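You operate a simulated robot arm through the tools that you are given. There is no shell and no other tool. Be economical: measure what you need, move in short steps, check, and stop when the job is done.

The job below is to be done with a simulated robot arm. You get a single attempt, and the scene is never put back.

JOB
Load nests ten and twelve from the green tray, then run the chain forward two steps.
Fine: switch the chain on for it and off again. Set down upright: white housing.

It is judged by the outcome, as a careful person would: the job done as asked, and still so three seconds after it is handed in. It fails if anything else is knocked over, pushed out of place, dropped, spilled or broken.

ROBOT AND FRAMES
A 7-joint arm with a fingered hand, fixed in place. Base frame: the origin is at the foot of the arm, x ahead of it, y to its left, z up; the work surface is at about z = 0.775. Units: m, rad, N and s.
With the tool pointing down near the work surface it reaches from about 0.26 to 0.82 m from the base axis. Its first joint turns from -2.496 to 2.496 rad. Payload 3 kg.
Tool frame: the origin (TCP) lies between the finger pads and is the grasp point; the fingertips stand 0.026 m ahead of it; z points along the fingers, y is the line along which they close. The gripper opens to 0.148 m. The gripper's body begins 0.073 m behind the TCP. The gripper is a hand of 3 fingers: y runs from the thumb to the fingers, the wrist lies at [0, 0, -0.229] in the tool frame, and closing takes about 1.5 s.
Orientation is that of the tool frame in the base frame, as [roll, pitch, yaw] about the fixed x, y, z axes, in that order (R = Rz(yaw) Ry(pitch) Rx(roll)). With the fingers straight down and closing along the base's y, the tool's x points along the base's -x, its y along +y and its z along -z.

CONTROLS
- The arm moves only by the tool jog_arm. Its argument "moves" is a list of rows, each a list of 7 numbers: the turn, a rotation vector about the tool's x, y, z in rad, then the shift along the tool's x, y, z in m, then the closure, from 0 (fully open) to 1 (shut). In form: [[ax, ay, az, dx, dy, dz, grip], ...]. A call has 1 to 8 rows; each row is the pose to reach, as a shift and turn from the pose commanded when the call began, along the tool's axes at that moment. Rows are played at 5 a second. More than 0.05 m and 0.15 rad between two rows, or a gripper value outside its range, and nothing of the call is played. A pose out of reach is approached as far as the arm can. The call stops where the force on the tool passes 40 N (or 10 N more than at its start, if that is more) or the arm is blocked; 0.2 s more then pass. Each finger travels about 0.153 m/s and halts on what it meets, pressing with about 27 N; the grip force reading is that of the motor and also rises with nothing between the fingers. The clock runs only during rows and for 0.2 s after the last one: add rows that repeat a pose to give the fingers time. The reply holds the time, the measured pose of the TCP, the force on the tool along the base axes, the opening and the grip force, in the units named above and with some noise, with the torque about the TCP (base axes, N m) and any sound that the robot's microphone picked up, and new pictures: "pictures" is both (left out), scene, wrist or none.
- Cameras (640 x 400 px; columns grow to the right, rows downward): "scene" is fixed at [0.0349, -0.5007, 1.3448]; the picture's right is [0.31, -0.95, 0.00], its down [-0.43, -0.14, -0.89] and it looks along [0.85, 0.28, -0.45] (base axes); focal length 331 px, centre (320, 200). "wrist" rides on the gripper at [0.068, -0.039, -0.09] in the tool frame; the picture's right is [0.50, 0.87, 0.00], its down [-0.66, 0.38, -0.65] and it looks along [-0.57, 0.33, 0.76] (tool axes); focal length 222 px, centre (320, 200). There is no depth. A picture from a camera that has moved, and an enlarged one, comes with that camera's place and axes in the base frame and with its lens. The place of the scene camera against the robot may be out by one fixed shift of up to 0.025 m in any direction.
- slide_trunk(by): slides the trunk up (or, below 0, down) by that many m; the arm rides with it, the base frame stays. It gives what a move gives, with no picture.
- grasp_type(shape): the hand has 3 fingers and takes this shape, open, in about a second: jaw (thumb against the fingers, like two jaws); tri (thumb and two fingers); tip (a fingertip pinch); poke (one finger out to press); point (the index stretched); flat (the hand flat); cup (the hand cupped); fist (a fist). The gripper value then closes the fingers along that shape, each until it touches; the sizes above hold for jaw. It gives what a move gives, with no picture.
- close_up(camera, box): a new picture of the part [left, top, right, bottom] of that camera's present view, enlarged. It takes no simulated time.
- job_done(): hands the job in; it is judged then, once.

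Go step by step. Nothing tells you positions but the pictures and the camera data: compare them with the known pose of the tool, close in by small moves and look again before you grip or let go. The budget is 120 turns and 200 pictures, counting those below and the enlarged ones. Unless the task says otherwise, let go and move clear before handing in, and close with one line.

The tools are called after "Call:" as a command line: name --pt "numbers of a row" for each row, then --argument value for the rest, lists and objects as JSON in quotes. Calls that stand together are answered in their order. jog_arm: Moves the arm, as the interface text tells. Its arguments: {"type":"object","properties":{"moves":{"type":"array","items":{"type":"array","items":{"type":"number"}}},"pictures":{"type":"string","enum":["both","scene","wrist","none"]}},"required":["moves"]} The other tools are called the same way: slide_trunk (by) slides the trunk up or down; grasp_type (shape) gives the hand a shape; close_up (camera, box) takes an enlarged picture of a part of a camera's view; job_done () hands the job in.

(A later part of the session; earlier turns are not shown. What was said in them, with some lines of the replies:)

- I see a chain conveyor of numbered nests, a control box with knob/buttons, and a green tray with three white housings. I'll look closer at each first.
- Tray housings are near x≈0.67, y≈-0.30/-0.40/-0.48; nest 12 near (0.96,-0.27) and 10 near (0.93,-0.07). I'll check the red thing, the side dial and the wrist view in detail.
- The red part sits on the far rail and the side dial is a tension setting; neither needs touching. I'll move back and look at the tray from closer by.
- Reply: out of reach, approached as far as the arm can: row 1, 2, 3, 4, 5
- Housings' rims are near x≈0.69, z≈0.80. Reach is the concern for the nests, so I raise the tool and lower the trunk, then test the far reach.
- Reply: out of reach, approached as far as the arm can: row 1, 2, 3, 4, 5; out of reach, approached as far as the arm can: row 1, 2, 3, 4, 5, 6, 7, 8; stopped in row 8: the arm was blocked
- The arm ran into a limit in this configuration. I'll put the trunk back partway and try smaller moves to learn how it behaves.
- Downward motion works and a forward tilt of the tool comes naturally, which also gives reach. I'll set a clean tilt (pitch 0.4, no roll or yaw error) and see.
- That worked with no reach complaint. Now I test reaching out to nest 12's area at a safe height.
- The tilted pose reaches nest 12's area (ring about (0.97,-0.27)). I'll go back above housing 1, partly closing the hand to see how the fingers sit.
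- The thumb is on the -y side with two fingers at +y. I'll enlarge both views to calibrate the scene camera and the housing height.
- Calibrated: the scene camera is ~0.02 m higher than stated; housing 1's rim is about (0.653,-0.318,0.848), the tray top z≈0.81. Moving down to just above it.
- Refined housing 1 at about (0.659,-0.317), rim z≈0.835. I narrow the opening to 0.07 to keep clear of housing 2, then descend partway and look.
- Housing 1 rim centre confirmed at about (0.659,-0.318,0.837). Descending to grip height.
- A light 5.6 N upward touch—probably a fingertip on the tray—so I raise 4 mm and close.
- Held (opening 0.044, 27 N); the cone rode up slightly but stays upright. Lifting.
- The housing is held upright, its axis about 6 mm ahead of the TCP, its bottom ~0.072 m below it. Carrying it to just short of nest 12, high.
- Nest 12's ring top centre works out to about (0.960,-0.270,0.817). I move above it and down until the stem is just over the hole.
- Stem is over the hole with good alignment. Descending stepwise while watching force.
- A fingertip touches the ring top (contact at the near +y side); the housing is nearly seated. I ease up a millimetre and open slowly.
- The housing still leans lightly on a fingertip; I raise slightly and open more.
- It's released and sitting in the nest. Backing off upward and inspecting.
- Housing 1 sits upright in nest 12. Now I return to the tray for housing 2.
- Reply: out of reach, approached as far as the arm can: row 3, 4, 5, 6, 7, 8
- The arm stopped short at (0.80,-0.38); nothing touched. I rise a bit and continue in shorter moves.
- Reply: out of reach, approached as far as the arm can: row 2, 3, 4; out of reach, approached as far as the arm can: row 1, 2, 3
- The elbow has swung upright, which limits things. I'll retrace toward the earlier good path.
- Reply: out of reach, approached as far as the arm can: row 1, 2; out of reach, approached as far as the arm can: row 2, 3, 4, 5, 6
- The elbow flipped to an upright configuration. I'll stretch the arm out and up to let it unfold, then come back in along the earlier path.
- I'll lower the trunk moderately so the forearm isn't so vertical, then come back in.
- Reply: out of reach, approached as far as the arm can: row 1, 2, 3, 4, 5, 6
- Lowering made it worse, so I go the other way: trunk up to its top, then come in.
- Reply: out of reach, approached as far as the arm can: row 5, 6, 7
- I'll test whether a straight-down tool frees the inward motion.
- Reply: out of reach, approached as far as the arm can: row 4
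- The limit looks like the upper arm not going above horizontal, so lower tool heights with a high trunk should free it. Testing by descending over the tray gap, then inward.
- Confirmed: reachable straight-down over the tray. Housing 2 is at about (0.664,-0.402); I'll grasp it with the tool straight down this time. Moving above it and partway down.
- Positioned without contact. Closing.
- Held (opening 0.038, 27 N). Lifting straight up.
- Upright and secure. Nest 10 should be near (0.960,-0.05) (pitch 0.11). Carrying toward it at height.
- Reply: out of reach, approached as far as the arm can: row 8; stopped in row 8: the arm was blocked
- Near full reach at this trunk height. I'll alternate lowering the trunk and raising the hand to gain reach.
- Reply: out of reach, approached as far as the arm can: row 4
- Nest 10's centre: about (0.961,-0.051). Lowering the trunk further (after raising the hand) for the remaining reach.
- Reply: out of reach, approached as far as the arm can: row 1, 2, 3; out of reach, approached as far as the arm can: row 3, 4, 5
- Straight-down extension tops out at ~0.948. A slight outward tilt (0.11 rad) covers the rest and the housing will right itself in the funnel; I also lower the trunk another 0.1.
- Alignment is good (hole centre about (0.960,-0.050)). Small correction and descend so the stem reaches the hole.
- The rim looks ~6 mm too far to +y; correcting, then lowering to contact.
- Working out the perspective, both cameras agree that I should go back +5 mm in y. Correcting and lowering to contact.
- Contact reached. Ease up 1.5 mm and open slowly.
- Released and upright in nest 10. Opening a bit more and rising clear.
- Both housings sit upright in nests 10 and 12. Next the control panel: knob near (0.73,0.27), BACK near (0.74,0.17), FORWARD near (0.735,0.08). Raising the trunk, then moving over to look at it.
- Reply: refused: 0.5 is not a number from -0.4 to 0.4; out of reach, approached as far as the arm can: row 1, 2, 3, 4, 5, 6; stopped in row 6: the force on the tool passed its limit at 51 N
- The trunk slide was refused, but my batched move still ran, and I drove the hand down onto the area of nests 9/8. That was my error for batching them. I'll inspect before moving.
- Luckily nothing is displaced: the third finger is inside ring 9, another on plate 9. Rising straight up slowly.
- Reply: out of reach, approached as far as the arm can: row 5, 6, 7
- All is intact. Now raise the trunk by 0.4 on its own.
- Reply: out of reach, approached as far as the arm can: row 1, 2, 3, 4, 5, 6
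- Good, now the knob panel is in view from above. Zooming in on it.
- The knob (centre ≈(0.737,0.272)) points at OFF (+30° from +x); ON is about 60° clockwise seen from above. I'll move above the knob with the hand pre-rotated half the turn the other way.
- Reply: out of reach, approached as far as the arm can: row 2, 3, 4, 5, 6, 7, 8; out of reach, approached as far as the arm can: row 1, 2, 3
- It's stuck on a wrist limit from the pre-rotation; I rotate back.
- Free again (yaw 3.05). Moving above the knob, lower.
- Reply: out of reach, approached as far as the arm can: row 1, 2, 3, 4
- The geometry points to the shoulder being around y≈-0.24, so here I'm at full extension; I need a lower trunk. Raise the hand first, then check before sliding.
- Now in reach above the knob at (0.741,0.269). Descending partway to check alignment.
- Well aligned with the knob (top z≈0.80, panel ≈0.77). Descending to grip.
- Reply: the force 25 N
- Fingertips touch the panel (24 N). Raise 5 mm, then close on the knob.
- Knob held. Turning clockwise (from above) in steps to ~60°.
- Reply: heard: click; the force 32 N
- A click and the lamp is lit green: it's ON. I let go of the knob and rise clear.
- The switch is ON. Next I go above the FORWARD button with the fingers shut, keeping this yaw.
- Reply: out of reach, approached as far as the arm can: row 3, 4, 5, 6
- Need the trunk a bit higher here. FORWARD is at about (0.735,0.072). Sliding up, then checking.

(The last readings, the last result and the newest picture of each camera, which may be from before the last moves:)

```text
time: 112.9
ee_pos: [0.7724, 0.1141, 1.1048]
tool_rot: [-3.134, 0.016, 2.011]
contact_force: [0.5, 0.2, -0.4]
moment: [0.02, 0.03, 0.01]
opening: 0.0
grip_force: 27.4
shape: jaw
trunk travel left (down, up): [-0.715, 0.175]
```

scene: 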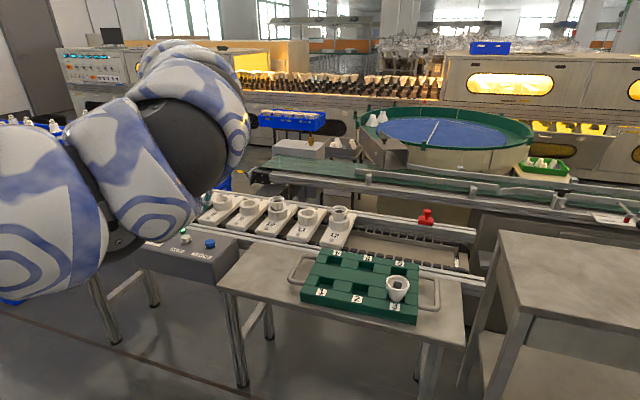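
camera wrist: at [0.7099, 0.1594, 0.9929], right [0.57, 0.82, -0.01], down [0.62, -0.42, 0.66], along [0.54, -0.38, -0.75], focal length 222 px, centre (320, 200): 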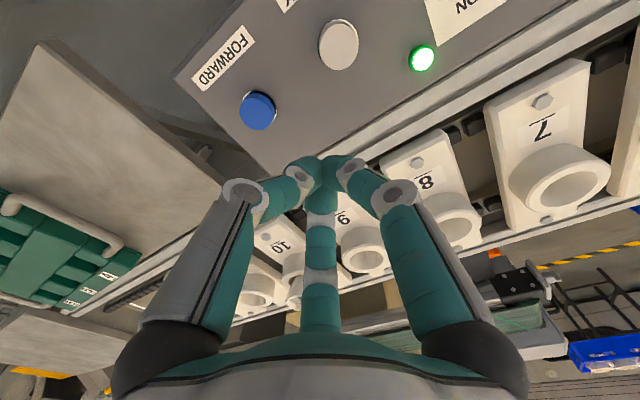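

Call:
jog_arm --pt "0 0 0 0 0 0.045 1.0" --pt "0 0 0 0 0 0.09 1.0" --pt "0 0 0 0 0 0.135 1.0" --pt "0 0 0 -0.007 -0.017 0.17 1.0" --pt "0 0 0 -0.015 -0.034 0.2 1.0" --pt "0 0 0 -0.0223 -0.0513 0.22 1.0" --pt "0 0 0 -0.0223 -0.0513 0.22 1.0"

```text
time: 114.5
ee_pos: [0.7363, 0.0672, 0.8849]
tool_rot: [-3.138, 0.017, 2.013]
contact_force: [-0.6, -0.1, 0.7]
moment: [0.01, 0.02, 0.01]
opening: 0.0
grip_force: 27.4
shape: jaw
trunk travel left (down, up): [-0.715, 0.175]
camera wrist: at [0.6738, 0.1128, 0.9736], right [0.57, 0.82, -0.01], down [0.62, -0.42, 0.66], along [0.54, -0.38, -0.75], focal length 222 px, centre (320, 200)
```

scene: 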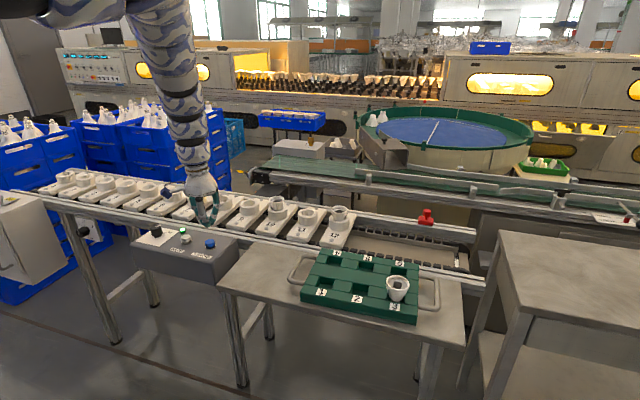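
wrist: 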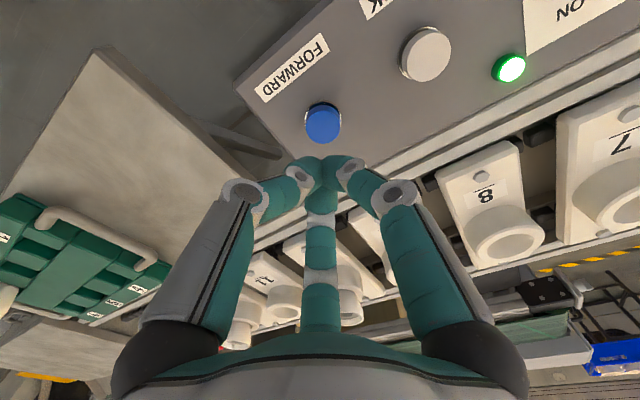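

Aligned with FORWARD. Descending to just above it.

Call:
jog_arm --pt "0 0 0 0.005 0.001 0.015 1.0" --pt "0 0 0 0.005 0.001 0.03 1.0" --pt "0 0 0 0.005 0.001 0.045 1.0" --pt "0 0 0 0.005 0.001 0.045 1.0" --pictures "wrist"

Call:
close_up --camera "scene" --box '[160, 200, 256, 260]'

```text
time: 115.5
ee_pos: [0.7353, 0.0709, 0.8412]
tool_rot: [-3.136, 0.015, 2.013]
contact_force: [0.8, -0.1, -0.4]
moment: [0.02, 0.01, -0.05]
opening: 0.0
grip_force: 26.9
shape: jaw
trunk travel left (down, up): [-0.715, 0.175]
camera wrist: at [0.6727, 0.1176, 0.9296], right [0.57, 0.82, -0.01], down [0.62, -0.42, 0.66], along [0.54, -0.38, -0.75], focal length 222 px, centre (320, 200)
```

wrist: 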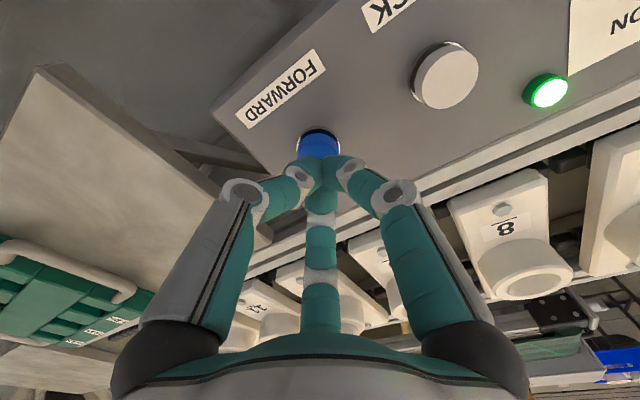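

```text
6.67 times, centred on (208, 230) of scene
camera zoom: at [0.0349, -0.5007, 1.3448], right [0.31, -0.95, 0.0], down [-0.43, -0.14, -0.89], along [0.85, 0.28, -0.45], focal length 2209 px, centre (1067, 0)
```

zoom: 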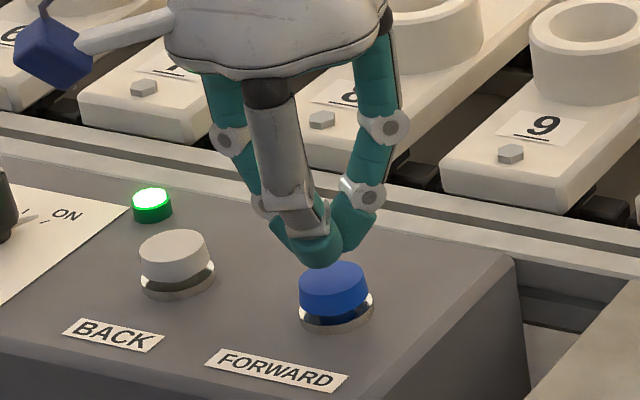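

Call:
jog_arm --pt "0 0 0 0 -0.001 0.004 1.0" --pt "0 0 0 0 -0.002 0.008 1.0" --pt "0 0 0 0 -0.003 0.012 1.0" --pictures "none"

Call:
close_up --camera "scene" --box '[160, 200, 256, 260]'

```text
time: 116.3
ee_pos: [0.7326, 0.0698, 0.828]
tool_rot: [-3.139, 0.014, 2.012]
contact_force: [0.1, 0.0, 0.5]
moment: [-0.01, 0.01, -0.04]
opening: 0.0001
grip_force: 27.0
shape: jaw
trunk travel left (down, up): [-0.715, 0.175]
```

```text
6.67 times, centred on (208, 230) of scene
camera zoom: at [0.0349, -0.5007, 1.3448], right [0.31, -0.95, 0.0], down [-0.43, -0.14, -0.89], along [0.85, 0.28, -0.45], focal length 2209 px, centre (1067, 0)
```

zoom: 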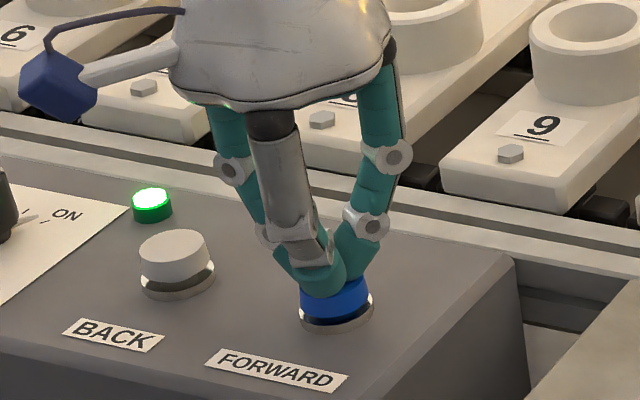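

Just above the button. First press: down ~7 mm, then back up, watching for a click.

Call:
jog_arm --pt "0 0 0 0 0 0.003 1.0" --pt "0 0 0 0 0 0.006 1.0" --pt "0 0 0 0 0 0.008 1.0" --pt "0 0 0 0 0 0.003 1.0" --pt "0 0 0 0 0 -0.01 1.0" --pt "0 0 0 0 0 -0.01 1.0" --pictures "scene"

```text
time: 117.7
ee_pos: [0.7322, 0.0705, 0.8377]
tool_rot: [-3.136, 0.015, 2.013]
contact_force: [0.1, 0.4, -0.5]
moment: [-0.01, -0.01, 0.02]
opening: 0.0002
grip_force: 26.9
shape: jaw
trunk travel left (down, up): [-0.715, 0.175]
heard: click
```

scene: 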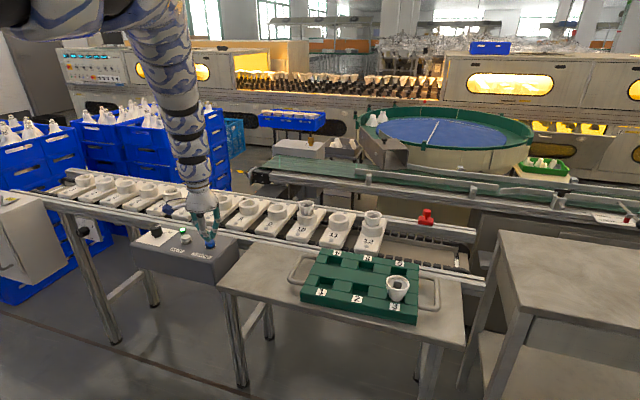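

Click, and the chain has moved about one pitch. I wait to see that it has stopped.

Call:
jog_arm --pt "0 0 0 0 0 0 1.0" --pt "0 0 0 0 0 0 1.0" --pt "0 0 0 0 0 0 1.0" --pt "0 0 0 0 0 0 1.0" --pt "0 0 0 0 0 0 1.0" --pt "0 0 0 0 0 0 1.0" --pictures "none"

Call:
close_up --camera "scene" --box '[160, 170, 416, 330]'

```text
time: 119.1
ee_pos: [0.7317, 0.0702, 0.8372]
tool_rot: [-3.137, 0.016, 2.012]
contact_force: [0.2, 0.3, 0.2]
moment: [0.02, -0.02, -0.01]
opening: 0.0
grip_force: 26.2
shape: jaw
trunk travel left (down, up): [-0.715, 0.175]
```

```text
2.50 times, centred on (288, 250) of scene
camera zoom: at [0.0349, -0.5007, 1.3448], right [0.31, -0.95, 0.0], down [-0.43, -0.14, -0.89], along [0.85, 0.28, -0.45], focal length 828 px, centre (400, 75)
```

zoom: 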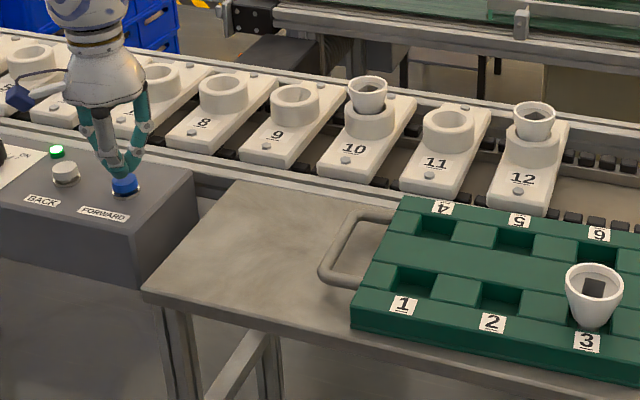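

Exactly one step (nest 10 is now where 11 was) and stopped. Second press.

Call:
jog_arm --pt "0 0 0 0 0 0.01 1.0" --pt "0 0 0 0 0 0.013 1.0" --pt "0 0 0 0 0 0.016 1.0" --pt "0 0 0 0 0 0.018 1.0" --pt "0 0 0 0 0 0.013 1.0" --pt "0 0 0 0 0 0.0 1.0" --pt "0 0 0 0 0 -0.02 1.0" --pt "0 0 0 0 0 -0.05 1.0" --pictures "none"

Call:
close_up --camera "scene" --box '[160, 170, 416, 330]'

```text
time: 120.9
ee_pos: [0.7341, 0.0705, 0.8871]
tool_rot: [-3.137, 0.016, 2.013]
contact_force: [0.0, -0.1, -0.3]
moment: [0.0, -0.03, 0.01]
opening: 0.0
grip_force: 26.6
shape: jaw
trunk travel left (down, up): [-0.715, 0.175]
heard: click
```

```text
2.50 times, centred on (288, 250) of scene
camera zoom: at [0.0349, -0.5007, 1.3448], right [0.31, -0.95, 0.0], down [-0.43, -0.14, -0.89], along [0.85, 0.28, -0.45], focal length 828 px, centre (400, 75)
```

zoom: 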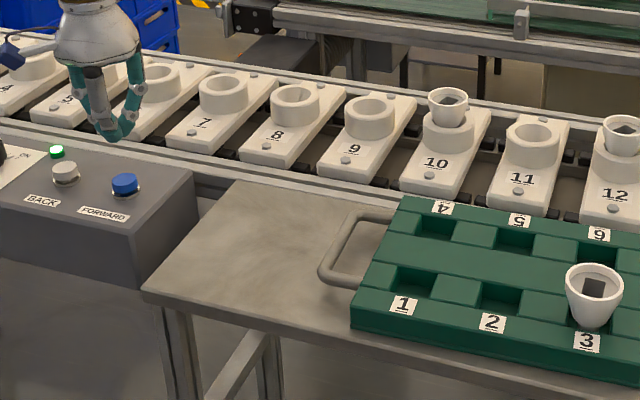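

Two steps done: nest 10 now stands where 12 was. Next, back to the knob to switch off, retracing the earlier path.

Call:
jog_arm --pt "0 0 0 0.0076 0.0176 -0.02 0.9" --pt "0 0 0 0.0152 0.035 -0.045 0.8" --pt "0 0 0 0.0228 0.0527 -0.075 0.7" --pt "0 0 0 0.0228 0.0527 -0.115 0.6" --pt "0 0 0 0.0228 0.0527 -0.16 0.54" --pt "0 0 0 0.0228 0.0527 -0.2 0.54" --pt "0 0 0 0.0228 0.0527 -0.218 0.54" --pictures "none"

```text
time: 122.5
ee_pos: [0.7687, 0.1225, 1.1093]
tool_rot: [-3.137, 0.019, 2.012]
contact_force: [-0.3, -0.1, -0.1]
moment: [-0.05, 0.03, 0.0]
opening: 0.068
grip_force: 0.1
shape: jaw
trunk travel left (down, up): [-0.715, 0.175]
```

Call:
jog_arm --pt "0 0 0 0.035 0.009 0 0.54" --pt "0 0 0 0.071 0.018 0 0.54" --pt "0 0 0 0.107 0.028 0 0.54" --pt "0 0 0 0.1427 0.037 0 0.54" --pt "0 0 0 0.1427 0.037 0 0.54" --pictures "wrist"

```text
time: 123.7
ee_pos: [0.7424, 0.2604, 1.1038]
tool_rot: [-3.138, 0.016, 2.013]
contact_force: [0.1, -0.3, 0.5]
moment: [-0.01, 0.03, 0.0]
opening: 0.068
grip_force: 0.1
shape: jaw
trunk travel left (down, up): [-0.715, 0.175]
camera wrist: at [0.6788, 0.3058, 1.193], right [0.57, 0.82, -0.01], down [0.62, -0.42, 0.66], along [0.54, -0.38, -0.75], focal length 222 px, centre (320, 200)
```

wrist: 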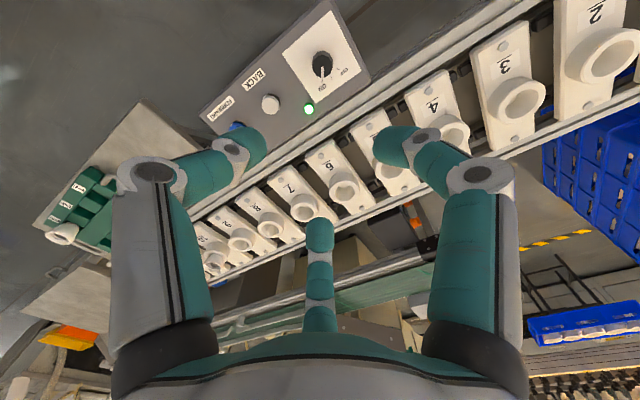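

Call:
slide_trunk --by -0.2

```text
time: 125.9
ee_pos: [0.7413, 0.2606, 0.9032]
tool_rot: [-3.136, 0.014, 2.011]
contact_force: [0.3, 0.1, 0.1]
moment: [0.0, 0.01, -0.02]
opening: 0.068
grip_force: 0.1
shape: jaw
trunk travel left (down, up): [-0.515, 0.375]
```

Call:
jog_arm --pt "0 0 0 0.0048 0.004 0.0 0.54" --pt "0 0 0 0.0048 0.004 0.03 0.54" --pt "0 0 0 0.0048 0.004 0.055 0.54" --pt "0 0 0 0.0048 0.004 0.055 0.54" --pictures "none"

Call:
close_up --camera "wrist" --box '[192, 60, 448, 220]'

```text
time: 126.9
ee_pos: [0.7435, 0.2639, 0.8476]
tool_rot: [-3.139, 0.015, 2.011]
contact_force: [-0.7, -0.1, -0.1]
moment: [0.0, -0.04, -0.03]
opening: 0.0681
grip_force: 0.0
shape: jaw
trunk travel left (down, up): [-0.515, 0.375]
```

```text
2.50 times, centred on (320, 140) of wrist
camera zoom: at [0.6801, 0.31, 0.9365], right [0.57, 0.82, -0.01], down [0.62, -0.42, 0.66], along [0.54, -0.38, -0.75], focal length 555 px, centre (320, 350)
```

zoom: 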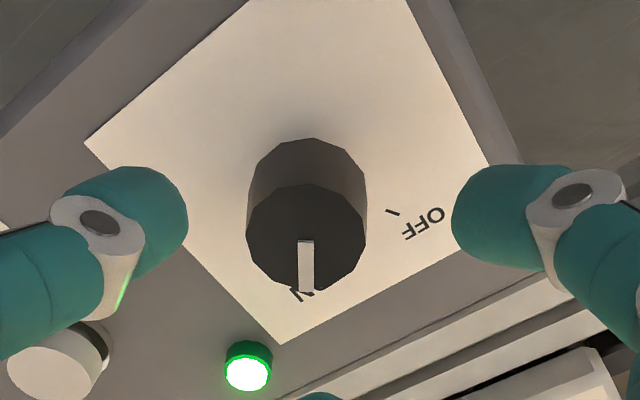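

Aligned. Descend to grip height, then close.

Call:
jog_arm --pt "0 0 0 0 0 0.018 0.54" --pt "0 0 0 0 0 0.035 0.54" --pt "0 0 0 0 0 0.035 0.62" --pt "0 0 0 0 0 0.035 0.7" --pt "0 0 0 0 0 0.035 0.78" --pt "0 0 0 0 0 0.035 0.86" --pt "0 0 0 0 0 0.035 0.95" --pt "0 0 0 0 0 0.035 0.95" --pictures "none"

Call:
close_up --camera "wrist" --box '[192, 100, 448, 260]'

```text
time: 128.7
ee_pos: [0.7452, 0.263, 0.8136]
tool_rot: [-3.137, 0.016, 2.012]
contact_force: [-1.5, -4.0, -6.6]
moment: [-0.09, 0.03, 0.03]
opening: 0.0281
grip_force: 26.7
shape: jaw
trunk travel left (down, up): [-0.515, 0.375]
```

```text
2.50 times, centred on (320, 180) of wrist
camera zoom: at [0.6817, 0.3081, 0.9024], right [0.57, 0.82, -0.01], down [0.62, -0.42, 0.66], along [0.54, -0.39, -0.75], focal length 555 px, centre (320, 250)
```

zoom: 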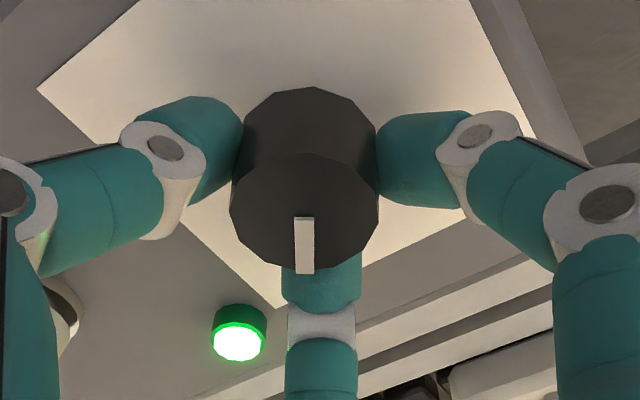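

Gripped. Turning back counter-clockwise by the same amount.

Call:
jog_arm --pt "0 0 -0.13 0 0 0 0.95" --pt "0 0 -0.26 0 0 0 0.95" --pt "0 0 -0.39 0 0 0 0.95" --pt "0 0 -0.52 0 0 0 0.95" --pt "0 0 -0.65 0 0 0 0.95" --pt "0 0 -0.78 0 0 0 0.95" --pt "0 0 -0.91 0 0 0 0.95" --pt "0 0 -1.04 0 0 0 0.95" --pictures "wrist"

```text
time: 130.5
ee_pos: [0.7417, 0.2654, 0.8146]
tool_rot: [-3.125, 0.004, 3.058]
contact_force: [0.3, 18.1, -5.9]
moment: [0.47, -0.07, -0.12]
opening: 0.0258
grip_force: 27.1
shape: jaw
trunk travel left (down, up): [-0.515, 0.375]
heard: click
camera wrist: at [0.6731, 0.2349, 0.9039], right [-0.42, 0.91, -0.02], down [0.68, 0.33, 0.65], along [0.59, 0.26, -0.76], focal length 222 px, centre (320, 200)
```

wrist: 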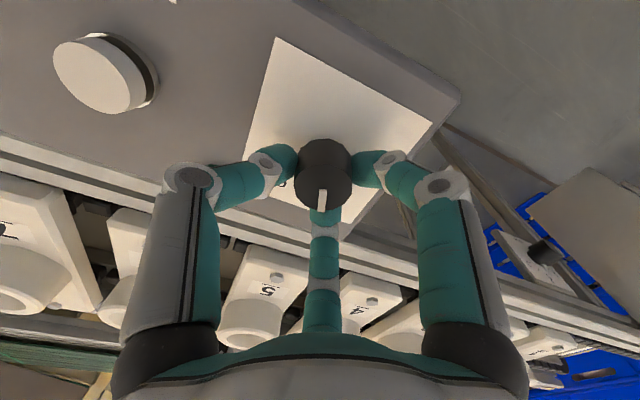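

Clicked again. Releasing and rising to verify OFF.

Call:
jog_arm --pt "0 0 0 0 0 0 0.8" --pt "0 0 0 0 0 0 0.65" --pt "0 0 0 0 0 0 0.54" --pt "0 0 0 0 0 -0.01 0.52" --pt "0 0 0 0 0 -0.03 0.52" --pt "0 0 0 0 0 -0.07 0.5" --pt "0 0 0 0 0 -0.12 0.5" --pt "0 0 0 0 0 -0.17 0.5"

Call:
close_up --camera "wrist" --box '[240, 20, 432, 180]'

Call:
close_up --camera "scene" --box '[260, 170, 436, 320]'

```text
time: 132.3
ee_pos: [0.7482, 0.2676, 0.9864]
tool_rot: [-3.125, 0.006, 3.053]
contact_force: [0.2, 0.2, 0.0]
moment: [0.02, -0.01, -0.05]
opening: 0.0737
grip_force: 0.0
shape: jaw
trunk travel left (down, up): [-0.515, 0.375]
camera wrist: at [0.6784, 0.2351, 1.0759], right [-0.42, 0.91, -0.02], down [0.68, 0.33, 0.65], along [0.6, 0.26, -0.76], focal length 222 px, centre (320, 200)
```

scene: 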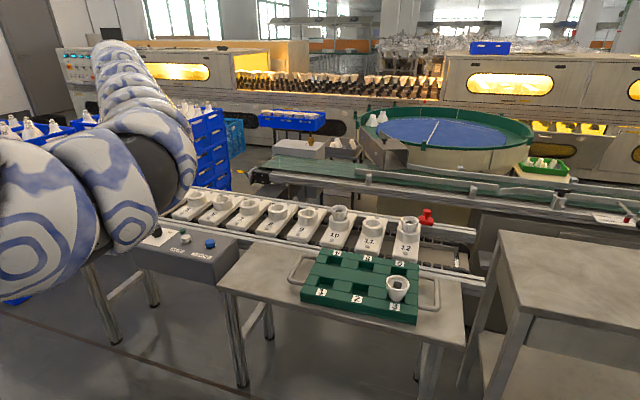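
wrist: 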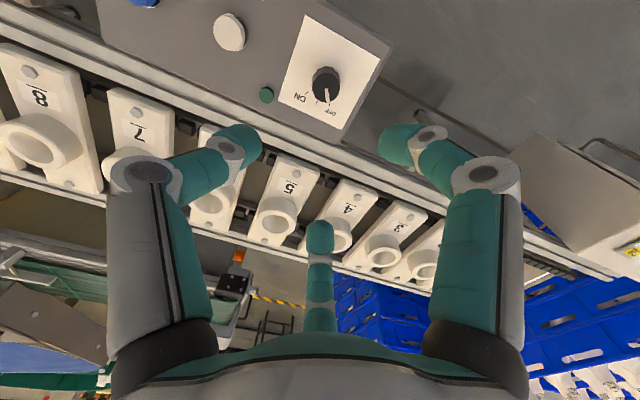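

```text
2.50 times, centred on (336, 100) of wrist
camera zoom: at [0.6784, 0.2351, 1.0759], right [-0.42, 0.91, -0.02], down [0.68, 0.33, 0.65], along [0.6, 0.26, -0.76], focal length 555 px, centre (280, 450)
```

zoom: 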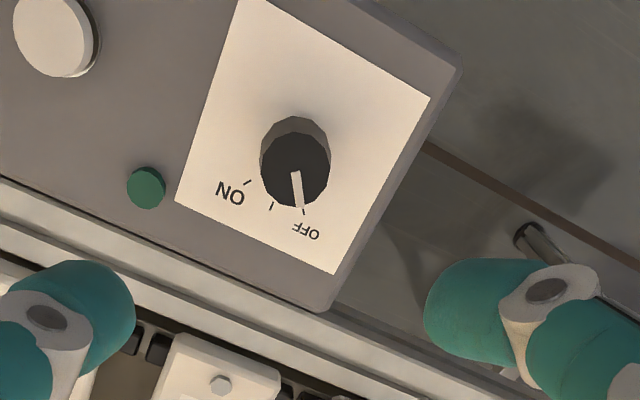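

```text
2.67 times, centred on (348, 245) of scene
camera zoom: at [0.0349, -0.5007, 1.3448], right [0.31, -0.95, 0.0], down [-0.43, -0.14, -0.89], along [0.85, 0.28, -0.45], focal length 884 px, centre (245, 80)
```

zoom: 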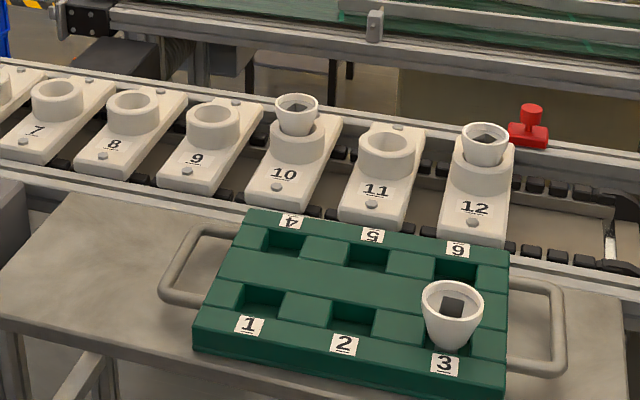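

The knob is at OFF and the lamp is dark. Both housings stand upright in nests 10 and 12, the chain is two steps further on, and the hand is clear.

Call:
job_done

```text
The job is handed in.
```

Nests ten and twelve are loaded with upright housings, the chain has gone forward two steps, and it is switched off again; along the way I accidentally brought the hand down on nest 9 (force stop at 51 N), and the pictures showed nothing displaced.
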